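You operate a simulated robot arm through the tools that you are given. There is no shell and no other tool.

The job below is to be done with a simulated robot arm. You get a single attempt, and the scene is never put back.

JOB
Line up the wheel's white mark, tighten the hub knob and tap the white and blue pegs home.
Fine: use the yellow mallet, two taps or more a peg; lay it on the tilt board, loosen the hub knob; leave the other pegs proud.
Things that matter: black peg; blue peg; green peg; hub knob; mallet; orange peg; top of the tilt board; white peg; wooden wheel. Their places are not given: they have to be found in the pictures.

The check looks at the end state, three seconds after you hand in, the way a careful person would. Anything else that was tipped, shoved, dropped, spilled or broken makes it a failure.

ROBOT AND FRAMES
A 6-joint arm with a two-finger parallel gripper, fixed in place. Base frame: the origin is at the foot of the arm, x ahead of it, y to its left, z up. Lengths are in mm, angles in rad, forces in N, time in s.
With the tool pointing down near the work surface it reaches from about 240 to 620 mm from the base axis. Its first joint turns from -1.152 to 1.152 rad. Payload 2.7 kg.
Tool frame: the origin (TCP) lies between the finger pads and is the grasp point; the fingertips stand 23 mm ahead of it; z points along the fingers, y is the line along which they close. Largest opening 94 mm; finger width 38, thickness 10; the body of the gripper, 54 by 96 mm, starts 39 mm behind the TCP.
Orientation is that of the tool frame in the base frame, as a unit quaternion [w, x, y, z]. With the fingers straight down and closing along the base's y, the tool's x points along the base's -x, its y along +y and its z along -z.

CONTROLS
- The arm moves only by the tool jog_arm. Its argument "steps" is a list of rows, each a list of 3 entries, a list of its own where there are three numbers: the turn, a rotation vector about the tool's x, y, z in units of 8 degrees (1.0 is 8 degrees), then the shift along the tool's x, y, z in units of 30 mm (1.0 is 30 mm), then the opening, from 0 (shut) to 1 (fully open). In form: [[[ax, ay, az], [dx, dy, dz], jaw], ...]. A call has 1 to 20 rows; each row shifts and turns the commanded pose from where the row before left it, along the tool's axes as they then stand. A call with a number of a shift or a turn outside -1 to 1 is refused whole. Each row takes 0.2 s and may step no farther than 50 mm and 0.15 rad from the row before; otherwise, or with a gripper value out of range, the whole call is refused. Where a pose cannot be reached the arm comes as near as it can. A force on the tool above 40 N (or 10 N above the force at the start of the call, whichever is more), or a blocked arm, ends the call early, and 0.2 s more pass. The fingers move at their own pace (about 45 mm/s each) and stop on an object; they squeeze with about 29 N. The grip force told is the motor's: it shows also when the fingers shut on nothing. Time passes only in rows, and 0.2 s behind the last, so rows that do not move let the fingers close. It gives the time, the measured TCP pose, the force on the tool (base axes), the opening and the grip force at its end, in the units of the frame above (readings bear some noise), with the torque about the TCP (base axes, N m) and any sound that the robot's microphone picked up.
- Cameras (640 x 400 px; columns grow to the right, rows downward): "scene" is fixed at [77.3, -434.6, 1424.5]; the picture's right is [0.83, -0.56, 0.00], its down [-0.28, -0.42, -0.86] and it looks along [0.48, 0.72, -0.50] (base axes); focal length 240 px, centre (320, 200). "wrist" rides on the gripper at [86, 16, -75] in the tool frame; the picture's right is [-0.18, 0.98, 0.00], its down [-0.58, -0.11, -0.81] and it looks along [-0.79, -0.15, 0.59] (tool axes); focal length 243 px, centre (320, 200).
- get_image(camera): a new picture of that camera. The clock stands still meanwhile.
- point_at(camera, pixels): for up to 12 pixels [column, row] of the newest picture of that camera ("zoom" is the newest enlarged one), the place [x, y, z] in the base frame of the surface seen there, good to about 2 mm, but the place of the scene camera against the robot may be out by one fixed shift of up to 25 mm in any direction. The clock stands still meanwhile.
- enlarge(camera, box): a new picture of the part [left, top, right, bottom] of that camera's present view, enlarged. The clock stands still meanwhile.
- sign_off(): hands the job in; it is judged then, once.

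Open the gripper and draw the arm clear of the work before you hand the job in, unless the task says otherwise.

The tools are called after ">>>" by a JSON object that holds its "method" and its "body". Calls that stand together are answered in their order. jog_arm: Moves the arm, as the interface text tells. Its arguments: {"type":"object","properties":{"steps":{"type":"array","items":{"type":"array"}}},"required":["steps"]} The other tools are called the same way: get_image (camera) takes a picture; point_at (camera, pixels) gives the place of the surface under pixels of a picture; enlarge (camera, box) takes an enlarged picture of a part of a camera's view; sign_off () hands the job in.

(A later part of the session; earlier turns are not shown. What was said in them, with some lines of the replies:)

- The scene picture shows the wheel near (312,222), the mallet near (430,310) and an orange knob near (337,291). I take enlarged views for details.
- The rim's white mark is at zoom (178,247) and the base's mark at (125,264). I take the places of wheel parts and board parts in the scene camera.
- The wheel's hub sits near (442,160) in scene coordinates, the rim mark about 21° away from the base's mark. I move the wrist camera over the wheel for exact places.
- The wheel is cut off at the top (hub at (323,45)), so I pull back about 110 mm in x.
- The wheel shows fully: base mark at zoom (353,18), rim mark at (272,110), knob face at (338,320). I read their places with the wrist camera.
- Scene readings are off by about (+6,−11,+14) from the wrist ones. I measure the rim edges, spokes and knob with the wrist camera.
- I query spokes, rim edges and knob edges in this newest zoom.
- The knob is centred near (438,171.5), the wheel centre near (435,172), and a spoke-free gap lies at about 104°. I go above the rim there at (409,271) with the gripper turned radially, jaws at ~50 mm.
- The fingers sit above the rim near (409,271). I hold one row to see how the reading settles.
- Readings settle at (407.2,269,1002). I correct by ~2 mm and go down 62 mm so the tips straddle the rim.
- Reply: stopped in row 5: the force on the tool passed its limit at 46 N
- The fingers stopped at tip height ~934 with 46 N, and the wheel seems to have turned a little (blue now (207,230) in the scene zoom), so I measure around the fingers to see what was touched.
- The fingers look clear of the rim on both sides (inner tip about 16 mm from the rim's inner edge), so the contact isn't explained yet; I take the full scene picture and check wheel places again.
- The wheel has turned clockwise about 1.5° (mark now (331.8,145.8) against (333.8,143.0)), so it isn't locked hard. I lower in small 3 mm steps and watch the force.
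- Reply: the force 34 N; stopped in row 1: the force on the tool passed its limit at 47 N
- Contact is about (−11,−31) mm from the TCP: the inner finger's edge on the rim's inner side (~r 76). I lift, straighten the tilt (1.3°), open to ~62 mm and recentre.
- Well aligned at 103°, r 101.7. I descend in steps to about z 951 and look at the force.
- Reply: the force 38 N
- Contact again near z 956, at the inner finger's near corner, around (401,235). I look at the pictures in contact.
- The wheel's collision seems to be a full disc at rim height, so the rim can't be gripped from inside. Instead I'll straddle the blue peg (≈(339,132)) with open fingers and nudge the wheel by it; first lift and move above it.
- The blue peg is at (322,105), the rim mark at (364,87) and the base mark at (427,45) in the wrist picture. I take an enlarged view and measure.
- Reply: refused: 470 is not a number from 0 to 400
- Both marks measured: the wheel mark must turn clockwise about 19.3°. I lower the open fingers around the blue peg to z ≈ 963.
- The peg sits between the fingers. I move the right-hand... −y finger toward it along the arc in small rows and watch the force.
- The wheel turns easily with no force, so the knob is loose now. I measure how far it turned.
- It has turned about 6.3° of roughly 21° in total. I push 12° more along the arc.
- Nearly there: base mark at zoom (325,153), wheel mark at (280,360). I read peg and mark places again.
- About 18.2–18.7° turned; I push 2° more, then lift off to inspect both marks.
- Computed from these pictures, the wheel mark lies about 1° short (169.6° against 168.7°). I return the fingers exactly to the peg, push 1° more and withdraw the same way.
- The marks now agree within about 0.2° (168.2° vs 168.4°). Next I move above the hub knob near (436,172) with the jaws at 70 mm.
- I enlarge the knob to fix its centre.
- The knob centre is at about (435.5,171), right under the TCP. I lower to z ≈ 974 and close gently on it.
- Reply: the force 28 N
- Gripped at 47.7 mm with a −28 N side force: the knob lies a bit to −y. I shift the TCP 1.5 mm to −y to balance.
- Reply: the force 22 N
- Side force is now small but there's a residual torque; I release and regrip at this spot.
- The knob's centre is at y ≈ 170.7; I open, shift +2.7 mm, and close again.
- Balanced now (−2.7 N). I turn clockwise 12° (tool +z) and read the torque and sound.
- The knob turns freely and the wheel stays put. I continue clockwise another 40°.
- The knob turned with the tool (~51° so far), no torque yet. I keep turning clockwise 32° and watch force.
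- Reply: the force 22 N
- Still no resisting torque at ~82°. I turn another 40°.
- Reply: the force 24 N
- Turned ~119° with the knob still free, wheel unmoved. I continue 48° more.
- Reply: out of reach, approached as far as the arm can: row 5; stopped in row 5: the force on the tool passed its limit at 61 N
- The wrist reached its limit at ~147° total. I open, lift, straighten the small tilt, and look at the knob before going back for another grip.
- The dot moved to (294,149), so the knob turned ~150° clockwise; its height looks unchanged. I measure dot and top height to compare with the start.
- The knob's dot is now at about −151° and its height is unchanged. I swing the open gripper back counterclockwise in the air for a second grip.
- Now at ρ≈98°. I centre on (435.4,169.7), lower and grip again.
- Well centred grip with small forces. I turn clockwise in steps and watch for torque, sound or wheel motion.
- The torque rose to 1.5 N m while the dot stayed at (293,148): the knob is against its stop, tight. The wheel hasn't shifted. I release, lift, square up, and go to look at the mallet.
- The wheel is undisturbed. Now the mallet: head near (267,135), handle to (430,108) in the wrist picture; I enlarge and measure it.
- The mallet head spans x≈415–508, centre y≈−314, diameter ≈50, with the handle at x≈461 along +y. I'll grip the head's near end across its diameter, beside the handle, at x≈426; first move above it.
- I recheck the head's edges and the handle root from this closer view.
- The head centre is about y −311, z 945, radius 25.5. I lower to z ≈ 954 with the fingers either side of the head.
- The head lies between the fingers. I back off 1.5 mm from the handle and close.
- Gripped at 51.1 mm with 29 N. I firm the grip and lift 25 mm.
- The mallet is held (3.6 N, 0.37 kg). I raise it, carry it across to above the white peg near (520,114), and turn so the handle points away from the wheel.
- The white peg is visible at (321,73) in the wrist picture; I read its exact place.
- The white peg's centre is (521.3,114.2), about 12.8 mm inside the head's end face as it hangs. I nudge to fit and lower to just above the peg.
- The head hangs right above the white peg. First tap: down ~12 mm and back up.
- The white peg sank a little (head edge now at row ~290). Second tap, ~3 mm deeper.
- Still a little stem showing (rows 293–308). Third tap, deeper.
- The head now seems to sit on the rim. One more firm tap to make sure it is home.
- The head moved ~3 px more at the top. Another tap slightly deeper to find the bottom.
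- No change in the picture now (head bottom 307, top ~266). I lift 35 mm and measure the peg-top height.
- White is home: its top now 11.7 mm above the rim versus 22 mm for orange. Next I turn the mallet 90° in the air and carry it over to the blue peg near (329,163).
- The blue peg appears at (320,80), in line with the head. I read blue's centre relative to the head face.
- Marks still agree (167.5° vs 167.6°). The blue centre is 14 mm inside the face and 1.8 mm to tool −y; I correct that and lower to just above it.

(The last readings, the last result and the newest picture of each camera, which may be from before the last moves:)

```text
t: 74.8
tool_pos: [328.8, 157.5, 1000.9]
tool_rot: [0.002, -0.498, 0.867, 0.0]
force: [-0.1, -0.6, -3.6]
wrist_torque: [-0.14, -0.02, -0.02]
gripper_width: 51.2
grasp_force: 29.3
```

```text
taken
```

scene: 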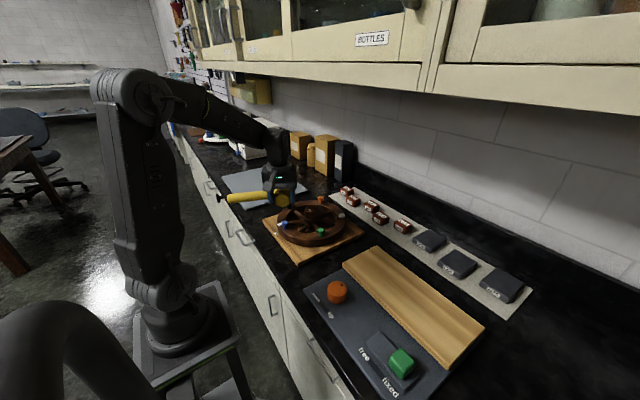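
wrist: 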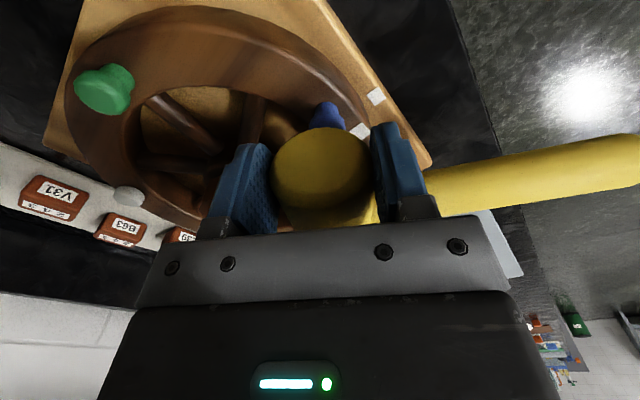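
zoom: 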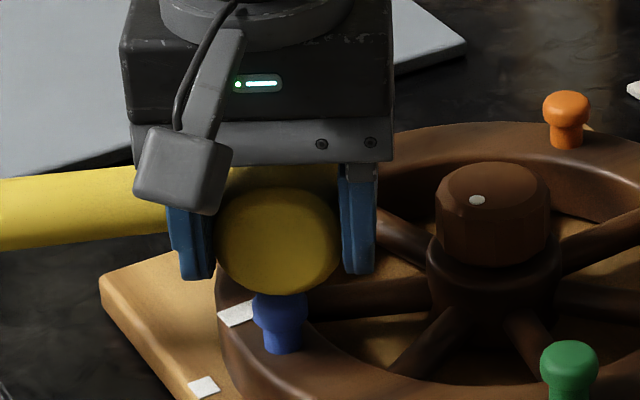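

The blue peg stands right under the head's near end. First tap on blue.

>>> {"method": "jog_arm", "body": {"steps": [[[0, 0, 0], [0, 0, 0.48], 0.3], [[0, 0, 0], [0, 0, -0.48], 0.3], [[0, 0, 0], [0, 0, 0], 0.3]]}}

>>> {"method": "enlarge", "body": {"camera": "scene", "box": [250, 185, 330, 235]}}

```text
t: 75.7
tool_pos: [328.4, 156.8, 1000.2]
tool_rot: [0.002, -0.499, 0.867, 0.001]
force: [0.1, 0.1, -3.6]
wrist_torque: [-0.15, 0.01, 0.03]
gripper_width: 51.0
grasp_force: 28.8
```

```text
8.00 times, centred on (290, 210) of scene
```

zoom: 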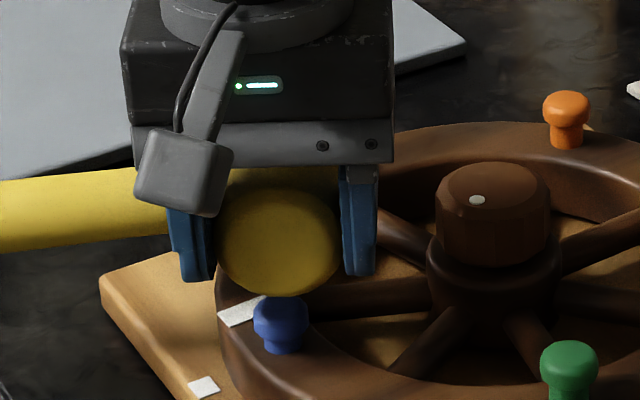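

Blue sank a few mm (head edge lower, top now visible). Second tap, deeper.

>>> {"method": "jog_arm", "body": {"steps": [[[0, 0, 0], [0, 0, 0.62], 0.3], [[0, 0, 0], [0, 0, -0.62], 0.3], [[0, 0, 0], [0, 0, 0], 0.3]]}}

>>> {"method": "jog_arm", "body": {"steps": [[[0, 0, 0], [0, 0, 0.75], 0.3], [[0, 0, 0], [0, 0, -0.75], 0.3], [[0, 0, 0], [0, 0, 0], 0.3]]}}

>>> {"method": "enlarge", "body": {"camera": "scene", "box": [250, 185, 330, 235]}}

```text
t: 76.5
tool_pos: [329.7, 157.5, 1001.2]
tool_rot: [0.002, -0.499, 0.867, 0.0]
force: [0.8, 0.0, -3.8]
wrist_torque: [-0.12, -0.01, 0.0]
gripper_width: 51.3
grasp_force: 29.0
```

```text
t: 77.2
tool_pos: [328.7, 158.2, 1001.5]
tool_rot: [0.002, -0.498, 0.867, 0.001]
force: [0.1, -0.2, -3.1]
wrist_torque: [-0.14, 0.01, 0.01]
gripper_width: 51.3
grasp_force: 28.8
```

```text
8.00 times, centred on (290, 210) of scene
```

zoom: 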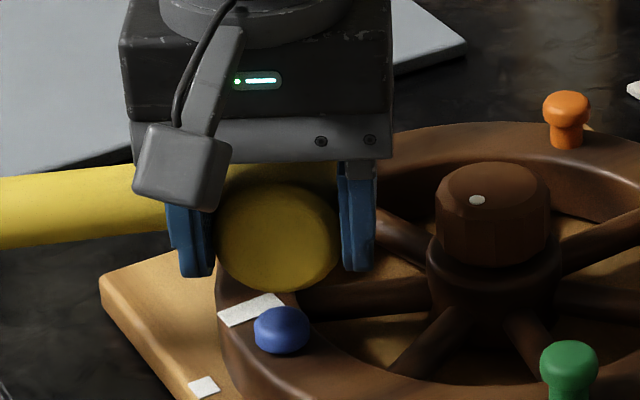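

Blue appears seated. One last firm tap to be sure, then lift and measure.

>>> {"method": "jog_arm", "body": {"steps": [[[0, 0, 0], [0, 0, 0.84], 0.3], [[0, 0, 0], [0, 0, -0.84], 0.3], [[0, 0, 0], [0, 0, 0], 0.3]]}}

>>> {"method": "jog_arm", "body": {"steps": [[[0, 0, 0], [0, 0, -0.7], 0.3], [[0, 0, 0], [0, 0, -0.7], 0.3], [[0, 0, 0], [0, 0, -0.7], 0.3], [[0, 0, 0], [0, 0, 0], 0.3]]}}

>>> {"method": "enlarge", "body": {"camera": "scene", "box": [250, 180, 380, 261]}}

>>> {"method": "point_at", "body": {"camera": "zoom", "pixels": [[171, 220], [451, 169], [349, 242], [348, 87], [192, 112], [147, 217], [230, 295], [294, 149], [125, 264]]}}

```text
t: 78.0
tool_pos: [330.3, 157.1, 1001.0]
tool_rot: [0.001, -0.499, 0.867, 0.0]
force: [0.9, -0.2, -3.1]
wrist_torque: [-0.17, -0.01, -0.04]
gripper_width: 50.7
grasp_force: 28.7
```

```text
t: 79.0
tool_pos: [328.6, 157.8, 1062.1]
tool_rot: [0.002, -0.498, 0.867, 0.0]
force: [0.5, 0.1, -3.0]
wrist_torque: [-0.14, 0.0, 0.0]
gripper_width: 50.9
grasp_force: 29.2
```

```text
4.92 times, centred on (315, 220) of scene
```

zoom: 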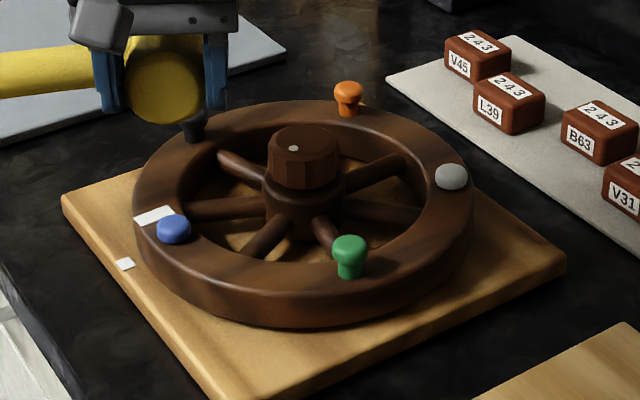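

```text
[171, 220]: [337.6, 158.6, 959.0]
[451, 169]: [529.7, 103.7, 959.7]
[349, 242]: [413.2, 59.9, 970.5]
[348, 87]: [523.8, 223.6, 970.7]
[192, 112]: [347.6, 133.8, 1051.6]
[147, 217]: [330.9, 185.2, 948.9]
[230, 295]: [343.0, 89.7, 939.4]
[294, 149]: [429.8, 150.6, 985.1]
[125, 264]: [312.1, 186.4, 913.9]
```

Both pegs are down by ~11 mm (tops at 959.0 and 959.7 against 970.6 for the others). Now I turn the mallet back and carry it over to the tilt board at its old place.

>>> {"method": "jog_arm", "body": {"steps": [[[0, 0, 0.9375], [0, 0, 0], 0.3], [[0, 0, 0.9375], [0, 0, 0], 0.3], [[0, 0, 0.9375], [0, 0, 0], 0.3], [[0, 0, 0.9375], [0, 0, 0], 0.3], [[0, 0, 0.9375], [0, 0, 0], 0.3], [[0, 0, 0.9375], [0, 0, 0], 0.3], [[0, 0, 0.9375], [0, 0, 0], 0.3], [[0, 0, 0.9375], [0, 0, 0], 0.3]]}}

>>> {"method": "jog_arm", "body": {"steps": [[[0, 0, 0], [-0.2, -0.977, 0], 0.3], [[0, 0, 0], [-0.2, -0.977, 0], 0.3], [[0, 0, 0], [-0.2, -0.977, 0], 0.3], [[0, 0, 0], [-0.2, -0.977, 0], 0.3], [[0, 0, 0], [-0.2, -0.977, 0], 0.3], [[0, 0, 0], [-0.2, -0.977, 0], 0.3], [[0, 0, 0], [-0.2, -0.977, 0], 0.3], [[0, 0, 0], [-0.2, -0.977, 0], 0.3], [[0, 0, 0], [-0.2, -0.977, 0], 0.3], [[0, 0, 0], [-0.2, -0.977, 0], 0.3], [[0, 0, 0], [-0.2, -0.977, 0], 0.3], [[0, 0, 0], [-0.2, -0.977, 0], 0.3], [[0, 0, 0], [-0.2, -0.977, 0], 0.3], [[0, 0, 0], [-0.2, -0.977, 0], 0.3], [[0, 0, 0], [-0.2, -0.977, 0], 0.3], [[0, 0, 0], [-0.2, -0.977, 0], 0.3], [[0, 0, 0], [0, 0, 0], 0.3]]}}

>>> {"method": "get_image", "body": {"camera": "wrist"}}

>>> {"method": "enlarge", "body": {"camera": "scene", "box": [300, 200, 540, 350]}}

```text
t: 80.8
tool_pos: [328.8, 158.7, 1064.5]
tool_rot: [0.0, 0.003, 1.0, 0.001]
force: [-0.2, 0.6, -2.7]
wrist_torque: [-0.12, 0.13, 0.0]
gripper_width: 50.8
grasp_force: 29.0
```

```text
t: 84.5
tool_pos: [421.1, -310.8, 1063.6]
tool_rot: [0.001, 0.001, 1.0, 0.001]
force: [0.1, -0.6, -2.4]
wrist_torque: [-0.09, 0.13, -0.01]
gripper_width: 51.1
grasp_force: 29.3
```

```text
taken
```

wrist: 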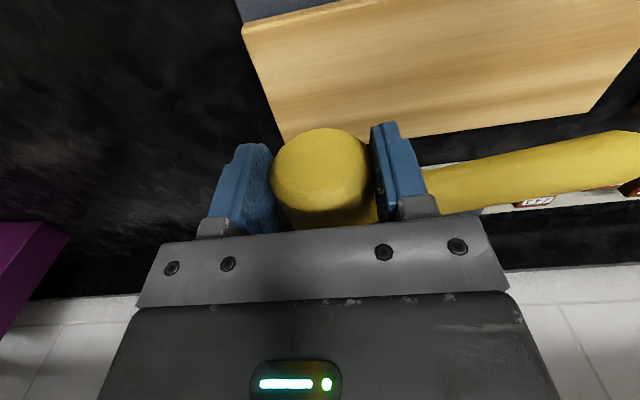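

```text
2.67 times, centred on (420, 275) of scene
```

zoom: 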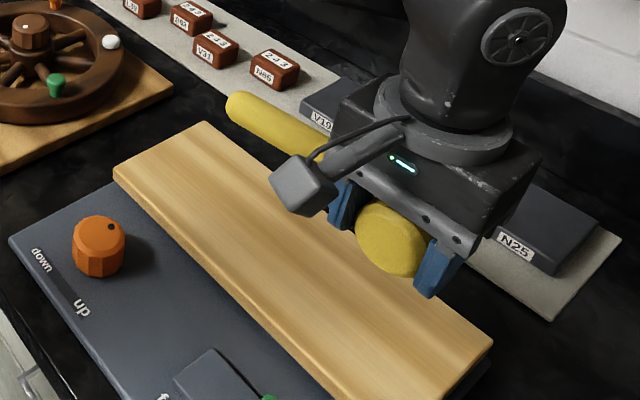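

The mallet hangs over the board. I shift to (424,−296) for a more central rest, and lower to z ≈ 965.

>>> {"method": "jog_arm", "body": {"steps": [[[0, 0, 0], [-0.1, 0.5, 0.5], 0.3], [[0, 0, 0], [0, 0, 0.8], 0.3], [[0, 0, 0], [0, 0, 0.8], 0.3], [[0, 0, 0], [0, 0, 0.8], 0.3], [[0, 0, 0], [0, 0, 0.4], 0.3], [[0, 0, 0], [0, 0, 0], 0.3]]}}

>>> {"method": "enlarge", "body": {"camera": "scene", "box": [340, 230, 500, 330]}}

```text
t: 85.8
tool_pos: [426.7, -295.0, 966.2]
tool_rot: [0.001, 0.001, 1.0, 0.001]
force: [0.0, -0.1, -3.9]
wrist_torque: [-0.1, 0.14, -0.01]
gripper_width: 51.1
grasp_force: 28.8
```

```text
4.00 times, centred on (420, 280) of scene
```

zoom: 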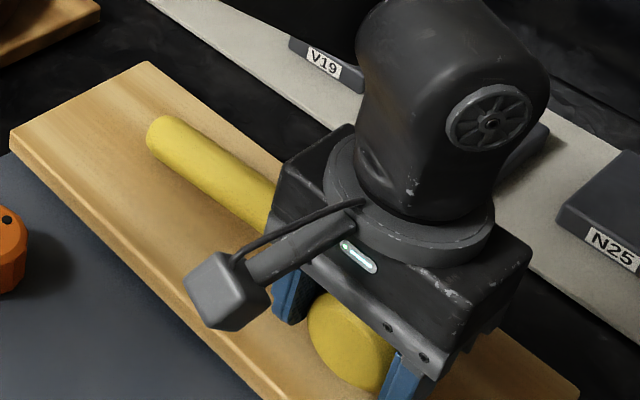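

Now lower in ~2–3 mm steps until the board takes the weight.

>>> {"method": "jog_arm", "body": {"steps": [[[0, 0, 0], [0, 0, 0.1], 0.3], [[0, 0, 0], [0, 0, 0.1], 0.3], [[0, 0, 0], [0, 0, 0.05], 0.3], [[0, 0, 0], [0, 0, 0], 0.3]]}}

>>> {"method": "jog_arm", "body": {"steps": [[[0, 0, 0], [0, 0, 0.06], 0.3], [[0, 0, 0], [0, 0, 0], 0.3]]}}

```text
t: 86.8
tool_pos: [425.8, -296.3, 958.5]
tool_rot: [0.002, 0.001, 1.0, 0.002]
force: [0.0, 0.8, 2.3]
wrist_torque: [1.04, -0.19, -0.07]
gripper_width: 51.2
grasp_force: 29.3
```

```text
t: 87.5
tool_pos: [425.8, -297.5, 957.3]
tool_rot: [0.001, 0.002, 1.0, 0.0]
force: [0.8, -0.7, 1.2]
wrist_torque: [0.81, -0.11, -0.14]
gripper_width: 51.1
grasp_force: 29.4
```

The handle tip touched first (torque 1.0 N m). I lower a bit further so the head comes down too.

>>> {"method": "jog_arm", "body": {"steps": [[[0, 0, 0], [0, 0, 0.06], 0.3], [[0, 0, 0], [0, 0, 0], 0.3]]}}

>>> {"method": "enlarge", "body": {"camera": "wrist", "box": [240, 90, 440, 215]}}

```text
t: 88.0
tool_pos: [425.9, -295.2, 955.6]
tool_rot: [0.003, 0.0, 1.0, 0.0]
force: [-7.5, -0.2, 14.3]
wrist_torque: [0.75, -0.94, 0.28]
gripper_width: 51.4
grasp_force: 29.6
```

```text
3.20 times, centred on (340, 152) of wrist
```

zoom: 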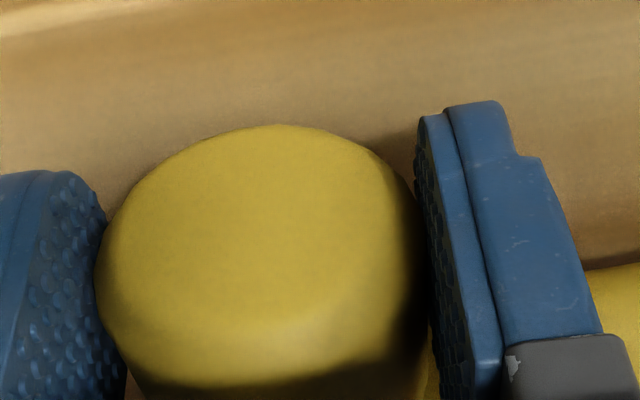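

The head's far end now rests on the board (Fz +14 N). I open gently and let it settle.

>>> {"method": "jog_arm", "body": {"steps": [[[0, 0, 0], [0, 0, 0], 0.54], [[0, 0, 0], [0, 0, 0], 0.57], [[0, 0, 0], [0, 0, 0], 0.6], [[0, 0, 0], [0, 0, 0], 0.7], [[0, 0, 0], [0, 0, 0], 0.8], [[0, 0, 0], [0, 0, 0], 0.85]]}}

>>> {"method": "get_image", "body": {"camera": "wrist"}}

>>> {"method": "enlarge", "body": {"camera": "scene", "box": [340, 230, 500, 330]}}

```text
t: 89.5
tool_pos: [426.0, -295.3, 953.9]
tool_rot: [0.001, 0.001, 1.0, 0.001]
force: [0.2, -0.3, 0.0]
wrist_torque: [0.02, -0.01, 0.04]
gripper_width: 79.9
grasp_force: 0.1
```

```text
taken
```

wrist: 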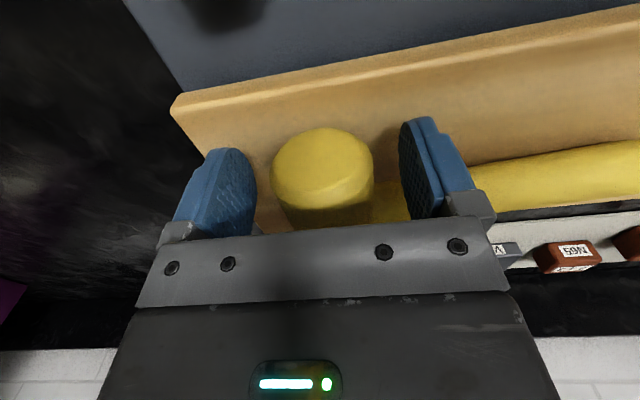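

```text
4.00 times, centred on (420, 280) of scene
```

zoom: 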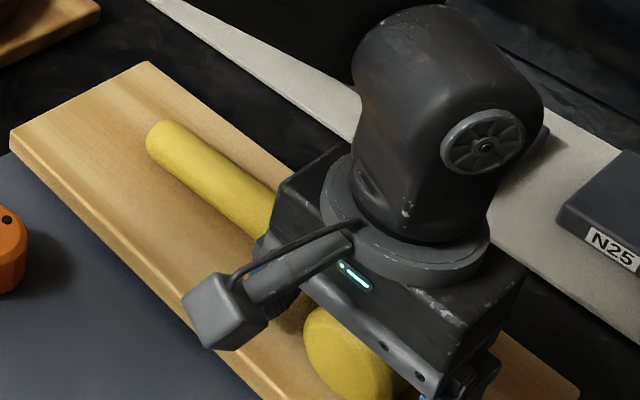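

The mallet lies free on the board. I rise straight up and then travel back above the hub knob.

>>> {"method": "jog_arm", "body": {"steps": [[[0, 0, 0], [0, 0, -0.4], 0.9], [[0, 0, 0], [0, 0, -0.9], 0.9], [[0, 0, 0], [0, 0, -0.9], 0.9], [[0, 0, 0], [0, 0, -1], 0.9], [[0, 0, 0], [0, 0, 0], 0.9]]}}

>>> {"method": "jog_arm", "body": {"steps": [[[0, 0, 0], [-0.02, 0.97, 0], 0.75], [[0, 0, 0], [-0.02, 0.97, 0], 0.75], [[0, 0, 0], [-0.02, 0.97, 0], 0.75], [[0, 0, 0], [-0.02, 0.97, 0], 0.75], [[0, 0, 0], [-0.02, 0.97, 0], 0.75], [[0, 0, 0], [-0.02, 0.97, 0], 0.75], [[0, 0, 0], [-0.02, 0.97, 0], 0.75], [[0, 0, 0], [-0.02, 0.97, 0], 0.75], [[0, 0, 0], [-0.02, 0.97, 0], 0.75], [[0, 0, 0], [-0.02, 0.97, 0], 0.75], [[0, 0, 0], [-0.02, 0.97, 0], 0.75], [[0, 0, 0], [-0.02, 0.97, 0], 0.75], [[0, 0, 0], [-0.02, 0.97, 0], 0.75], [[0, 0, 0], [-0.02, 0.97, 0], 0.75], [[0, 0, 0], [-0.02, 0.97, 0], 0.75], [[0, 0, 0], [-0.02, 0.97, 0], 0.75], [[0, 0, 0], [0, 0, 0], 0.75]]}}

>>> {"method": "get_image", "body": {"camera": "scene"}}

>>> {"method": "get_image", "body": {"camera": "wrist"}}

```text
t: 90.7
tool_pos: [427.3, -296.0, 1050.2]
tool_rot: [0.001, 0.002, 1.0, 0.001]
force: [-0.2, -0.4, -0.1]
wrist_torque: [0.0, 0.01, -0.02]
gripper_width: 84.7
grasp_force: 0.0
```

```text
t: 94.2
tool_pos: [439.0, 166.6, 1054.2]
tool_rot: [0.001, 0.002, 1.0, 0.001]
force: [0.7, 0.3, 0.2]
wrist_torque: [-0.02, 0.01, -0.03]
gripper_width: 70.5
grasp_force: 0.0
```

```text
taken
```

scene: 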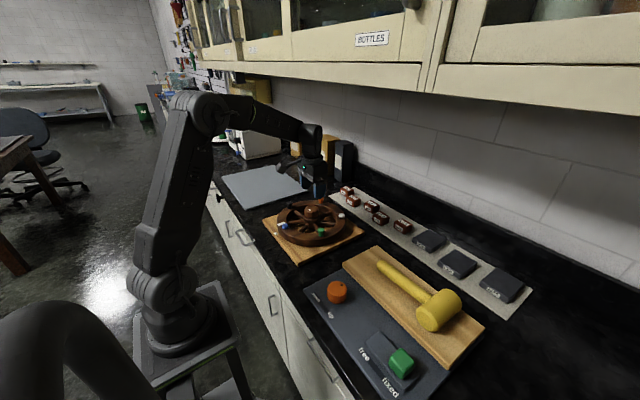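

```text
taken
```

wrist: 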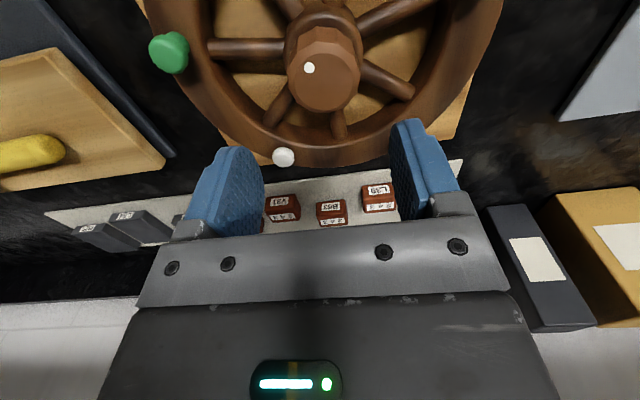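

The mallet rests on the board, all fine. The wheel was free at the start, so "loosen the hub knob" is a last step after laying the mallet down; I turn the open gripper to ρ≈−60° and centre on the knob at (435.2,169.7).

>>> {"method": "jog_arm", "body": {"steps": [[[0, 0, 0.9375], [0, 0, 0], 0.75], [[0, 0, 0.9375], [0, 0, 0], 0.75], [[0, 0, 0.9375], [0, 0, 0], 0.75], [[0, 0, 0.9375], [0, 0, 0], 0.75], [[0, 0, 0.9375], [0, 0, 0], 0.75], [[0, 0, 0.9375], [0, 0, 0], 0.75], [[0, 0, 0.9375], [0, 0, 0], 0.75], [[0, 0, 0.9375], [0, 0, 0], 0.75], [[0, 0, 0], [0.153, -0.058, 0.5], 0.75], [[0, 0, 0], [0, 0, 0.4], 0.75], [[0, 0, 0], [0, 0, 0], 0.75]]}}

>>> {"method": "get_image", "body": {"camera": "wrist"}}

```text
t: 96.7
tool_pos: [432.8, 171.5, 1023.7]
tool_rot: [0.001, 0.501, 0.865, 0.001]
force: [0.3, 0.2, 0.4]
wrist_torque: [-0.03, 0.02, 0.01]
gripper_width: 70.5
grasp_force: 0.1
```

```text
taken
```

wrist: 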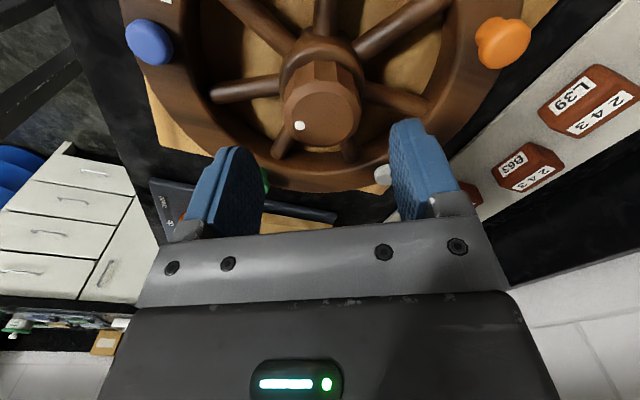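

The knob face is at (320,110), centred between the fingers. I make a small correction, lower to z ≈ 975 and grip.

>>> {"method": "jog_arm", "body": {"steps": [[[0, 0, 0], [-0.08, 0.025, 0.5], 0.75], [[0, 0, 0], [0, 0, 0.6], 0.75], [[0, 0, 0], [0, 0, 0.5], 0.75], [[0, 0, 0], [0, 0, 0], 0.6], [[0, 0, 0], [0, 0, 0], 0.4], [[0, 0, 0], [0, 0, 0], 0.4], [[0, 0, 0], [0, 0, 0], 0.4]]}}

```text
t: 98.2
tool_pos: [435.6, 170.3, 977.5]
tool_rot: [0.0, 0.501, 0.865, 0.001]
force: [-3.0, -3.3, -2.6]
wrist_torque: [-0.31, 0.41, 0.03]
gripper_width: 47.6
grasp_force: 44.8
```

Well centred grip. I turn counterclockwise in steps to loosen.

>>> {"method": "jog_arm", "body": {"steps": [[[0, 0, -0.8], [0, 0, 0], 0.4], [[0, 0, -0.8], [0, 0, 0], 0.4], [[0, 0, -0.8], [0, 0, 0], 0.4], [[0, 0, -0.8], [0, 0, 0], 0.4], [[0, 0, -0.8], [0, 0, 0], 0.4], [[0, 0, -0.8], [0, 0, 0], 0.4]]}}

>>> {"method": "enlarge", "body": {"camera": "scene", "box": [250, 180, 380, 261]}}

```text
t: 99.7
tool_pos: [435.1, 170.0, 976.7]
tool_rot: [0.002, 0.187, 0.982, 0.001]
force: [-10.7, -4.1, 8.9]
wrist_torque: [-0.56, 0.01, 0.02]
gripper_width: 48.1
grasp_force: 44.6
```

```text
4.92 times, centred on (315, 220) of scene
```

zoom: 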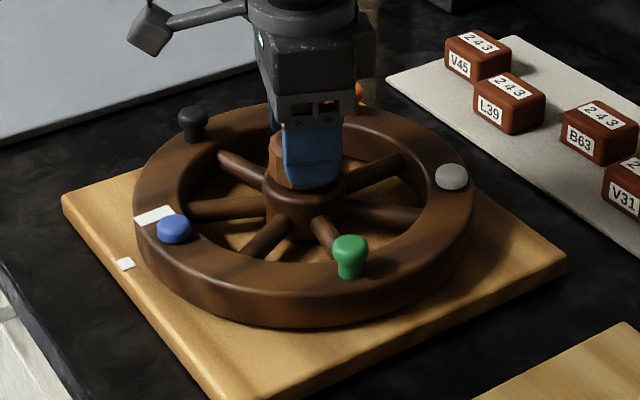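

The knob turns and the wheel stays where it is. I keep turning counterclockwise toward the starting position.

>>> {"method": "jog_arm", "body": {"steps": [[[0, 0, -0.8], [0, 0, 0], 0.4], [[0, 0, -0.8], [0, 0, 0], 0.4], [[0, 0, -0.8], [0, 0, 0], 0.4], [[0, 0, -0.8], [0, 0, 0], 0.4], [[0, 0, -0.8], [0, 0, 0], 0.4], [[0, 0, -0.8], [0, 0, 0], 0.4]]}}

>>> {"method": "jog_arm", "body": {"steps": [[[0, 0, -0.8], [0, 0, 0], 0.4], [[0, 0, -0.8], [0, 0, 0], 0.4], [[0, 0, -0.8], [0, 0, 0], 0.4], [[0, 0, -0.8], [0, 0, 0], 0.4], [[0, 0, -0.8], [0, 0, 0], 0.4]]}}

>>> {"method": "enlarge", "body": {"camera": "scene", "box": [250, 180, 380, 261]}}

```text
t: 101.0
tool_pos: [435.4, 169.7, 978.6]
tool_rot: [0.002, -0.146, 0.989, 0.0]
force: [-4.7, -8.5, 12.0]
wrist_torque: [0.67, -0.15, -0.01]
gripper_width: 48.1
grasp_force: 44.8
```

```text
t: 102.2
tool_pos: [435.2, 169.8, 976.5]
tool_rot: [0.002, -0.412, 0.911, 0.0]
force: [1.8, -11.7, 14.5]
wrist_torque: [1.39, 0.52, 0.03]
gripper_width: 47.7
grasp_force: 45.2
```

```text
4.92 times, centred on (315, 220) of scene
```

zoom: 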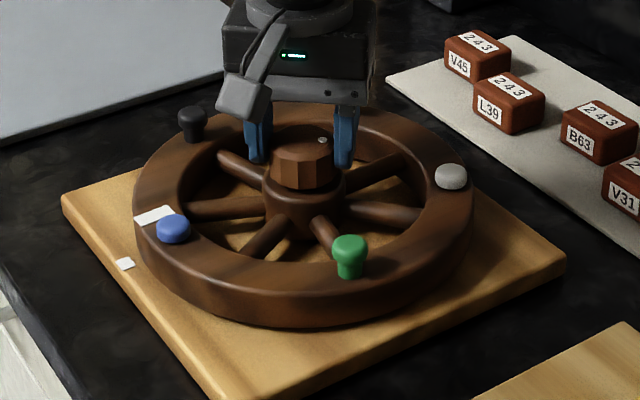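

About 109° back; the dot nears its starting place (320,132). I turn 40° more.

>>> {"method": "jog_arm", "body": {"steps": [[[0, 0, -0.8], [0, 0, 0], 0.4], [[0, 0, -0.8], [0, 0, 0], 0.4], [[0, 0, -0.8], [0, 0, 0], 0.4], [[0, 0, -0.8], [0, 0, 0], 0.4], [[0, 0, -0.8], [0, 0, 0], 0.4], [[0, 0, -0.8], [0, 0, 0], 0.4]]}}

>>> {"method": "enlarge", "body": {"camera": "scene", "box": [250, 180, 380, 261]}}

```text
t: 103.7
tool_pos: [434.0, 170.3, 977.1]
tool_rot: [0.003, -0.689, 0.724, 0.0]
force: [0.4, -4.1, 10.1]
wrist_torque: [0.45, -0.91, 0.0]
gripper_width: 47.7
grasp_force: 45.1
```

```text
4.92 times, centred on (315, 220) of scene
```

zoom: 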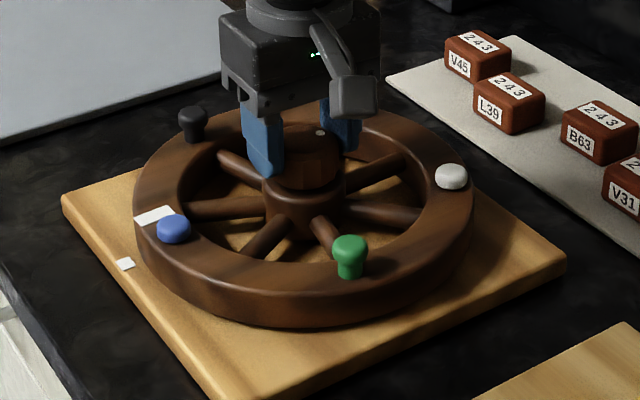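

The dot is back at its start (320,132), so the knob is loose again. I open and lift straight off.

>>> {"method": "jog_arm", "body": {"steps": [[[0, 0, 0], [0, 0, 0], 0.6], [[0, 0, 0], [0, 0, 0], 0.75], [[0, 0, 0], [0, 0, 0], 0.75], [[0, 0, 0], [0, 0, -0.5], 0.75], [[0, 0, 0], [0, 0, -1], 0.75], [[0, 0, 0], [0, 0, -1], 0.75], [[0, 0, 0], [0, 0, -1], 0.75], [[0, 0, 0], [0, 0, -1], 0.75]]}}

>>> {"method": "jog_arm", "body": {"steps": [[[0, 0, 0.9], [0, 0, -0.5], 1], [[0, 0, 0.9], [0, 0, -0.5], 1], [[0, 0, 0.9], [0, 0, 0], 1], [[0, 0, 0.9], [0, 0, 0], 1], [[0, 0, 0.9], [0, 0, 0], 1], [[0, 0, 0.9], [0, 0, 0], 1], [[0, 0, 0.9], [0, 0, 0], 1], [[0, 0, 0.9], [0, 0, 0], 1], [[0, 0, 0.9], [0, 0, 0], 1], [[0, 0, 0.9], [0, 0, 0], 1], [[0, 0, 0.9], [0, 0, 0], 1], [[0, 0, 0], [1, 0, 0], 1], [[0, 0, 0], [1, 0, 0], 1], [[0, 0, 0], [1, 0, 0], 1], [[0, 0, 0], [1, 0, 0], 1], [[0, 0, 0], [0.7, 0, 0], 1], [[0, 0, 0], [0, 0, 0], 1]]}}

>>> {"method": "get_image", "body": {"camera": "wrist"}}

>>> {"method": "enlarge", "body": {"camera": "scene", "box": [250, 180, 380, 261]}}

```text
t: 105.5
tool_pos: [434.5, 169.1, 1112.3]
tool_rot: [0.001, -0.688, 0.725, 0.0]
force: [0.6, 0.1, -0.6]
wrist_torque: [0.01, -0.04, -0.02]
gripper_width: 70.5
grasp_force: 0.0
```

```text
t: 109.0
tool_pos: [295.6, 147.9, 1139.9]
tool_rot: [0.001, -0.068, 0.998, 0.001]
force: [-0.6, 0.4, 0.2]
wrist_torque: [-0.01, 0.01, -0.01]
gripper_width: 94.2
grasp_force: 0.1
```

```text
taken
```

wrist: 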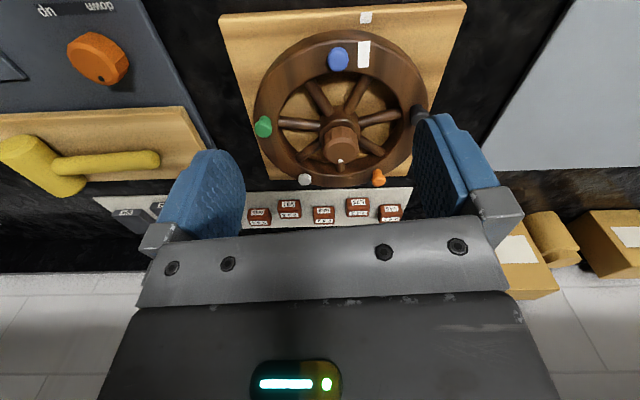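

```text
4.92 times, centred on (315, 220) of scene
```

zoom: 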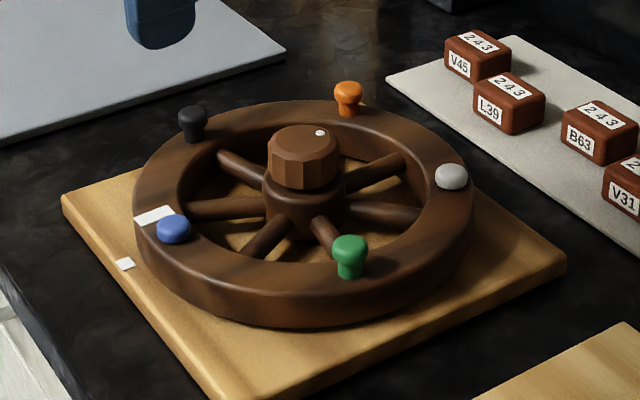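

I verify the final mark alignment and peg heights with enlarged wrist views.

>>> {"method": "enlarge", "body": {"camera": "wrist", "box": [310, 0, 438, 80]}}

>>> {"method": "point_at", "body": {"camera": "zoom", "pixels": [[280, 62], [279, 110], [270, 208], [262, 338], [140, 290], [60, 260]]}}

>>> {"method": "point_at", "body": {"camera": "wrist", "pixels": [[338, 57], [305, 178], [263, 122], [378, 173], [419, 108], [300, 165], [365, 17], [362, 54]]}}

>>> {"method": "enlarge", "body": {"camera": "scene", "box": [260, 205, 308, 235]}}

>>> {"method": "enlarge", "body": {"camera": "scene", "box": [300, 240, 540, 390]}}

```text
5.00 times, centred on (374, 40) of wrist
```

zoom: 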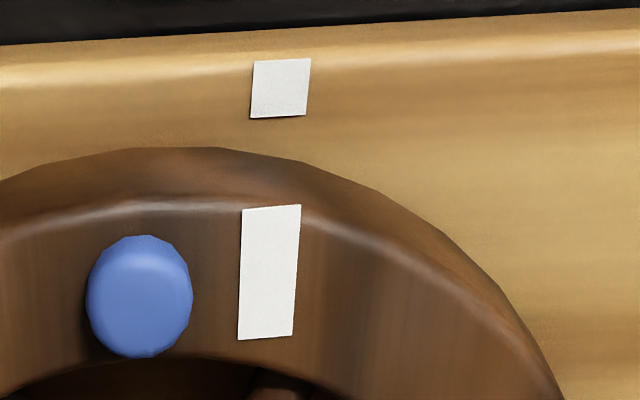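

```text
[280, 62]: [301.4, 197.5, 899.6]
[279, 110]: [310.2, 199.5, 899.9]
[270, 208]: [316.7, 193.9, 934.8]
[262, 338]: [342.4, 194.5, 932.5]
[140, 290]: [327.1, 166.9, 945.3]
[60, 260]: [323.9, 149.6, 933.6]
```

```text
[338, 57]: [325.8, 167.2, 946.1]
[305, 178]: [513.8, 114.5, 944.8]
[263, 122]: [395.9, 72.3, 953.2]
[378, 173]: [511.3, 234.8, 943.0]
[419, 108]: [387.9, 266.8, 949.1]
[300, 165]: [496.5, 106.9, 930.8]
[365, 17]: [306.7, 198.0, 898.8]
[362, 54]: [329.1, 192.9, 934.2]
```

```text
13.33 times, centred on (284, 220) of scene
```

zoom: 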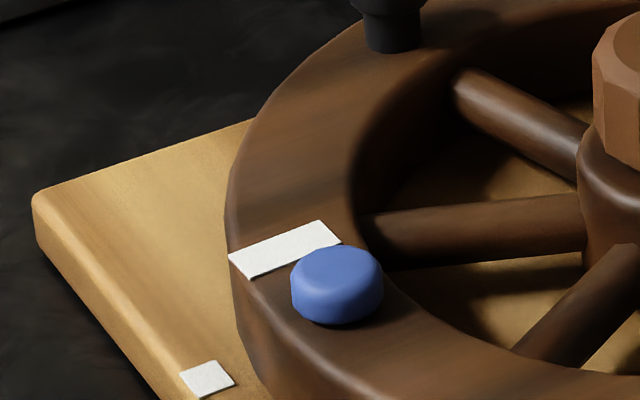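

```text
2.67 times, centred on (420, 315) of scene
```

zoom: 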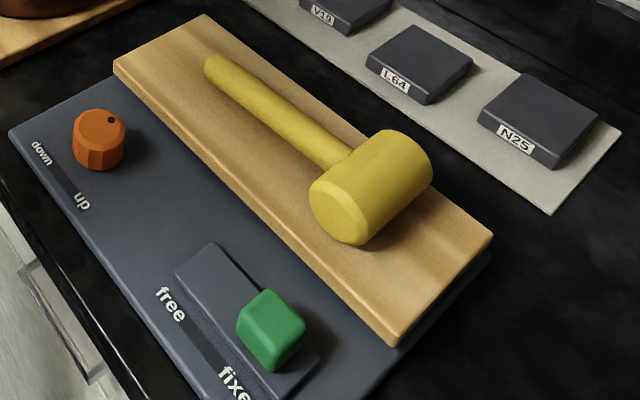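

The marks agree (168.2° vs 168.4°). White and blue sit on the rim (tops 945–946), and the other pegs stand proud. The mallet lies on the tilt board, the knob is loose, and the open gripper is clear, so I hand in.

>>> {"method": "sign_off", "body": {}}

```text
The job is handed in.
```

The job is handed in, and the last pictures show every part of it done.

- **Wheel mark:** it lines up with the mark on the base to within about 0.2°, and it stayed there after the last knob turn.
- **Hub knob:** I tightened it against its stop before any tapping. After laying the mallet down I loosened it back to where it started.
- **White and blue pegs:** I tapped each several times with the mallet: white five, blue four. Both heads now sit on the rim, about 12 mm above it, down from about 23 mm.
- **Black, green and orange pegs:** these I left untapped, and they still stand proud.
- **Mallet:** it lies on the tilt board, about 15 mm from its old place. I did not touch the board's knob or slider.

**Order of the knob steps:** the wheel turned freely at the start, so the knob was already loose. I took "loosen the hub knob" to mean a last step after the tapping, so it ends loose. If it was meant to end tight, that part is wrong.

**How the mallet was used:** I gripped the mallet by its head and struck the pegs with the side of the head rather than a face.

**Contact with the wheel:** early on, my fingers touched the wheel while I tried to grip the rim, and it turned about 1.5°. I did the lining-up after that. I saw nothing else tipped or moved.
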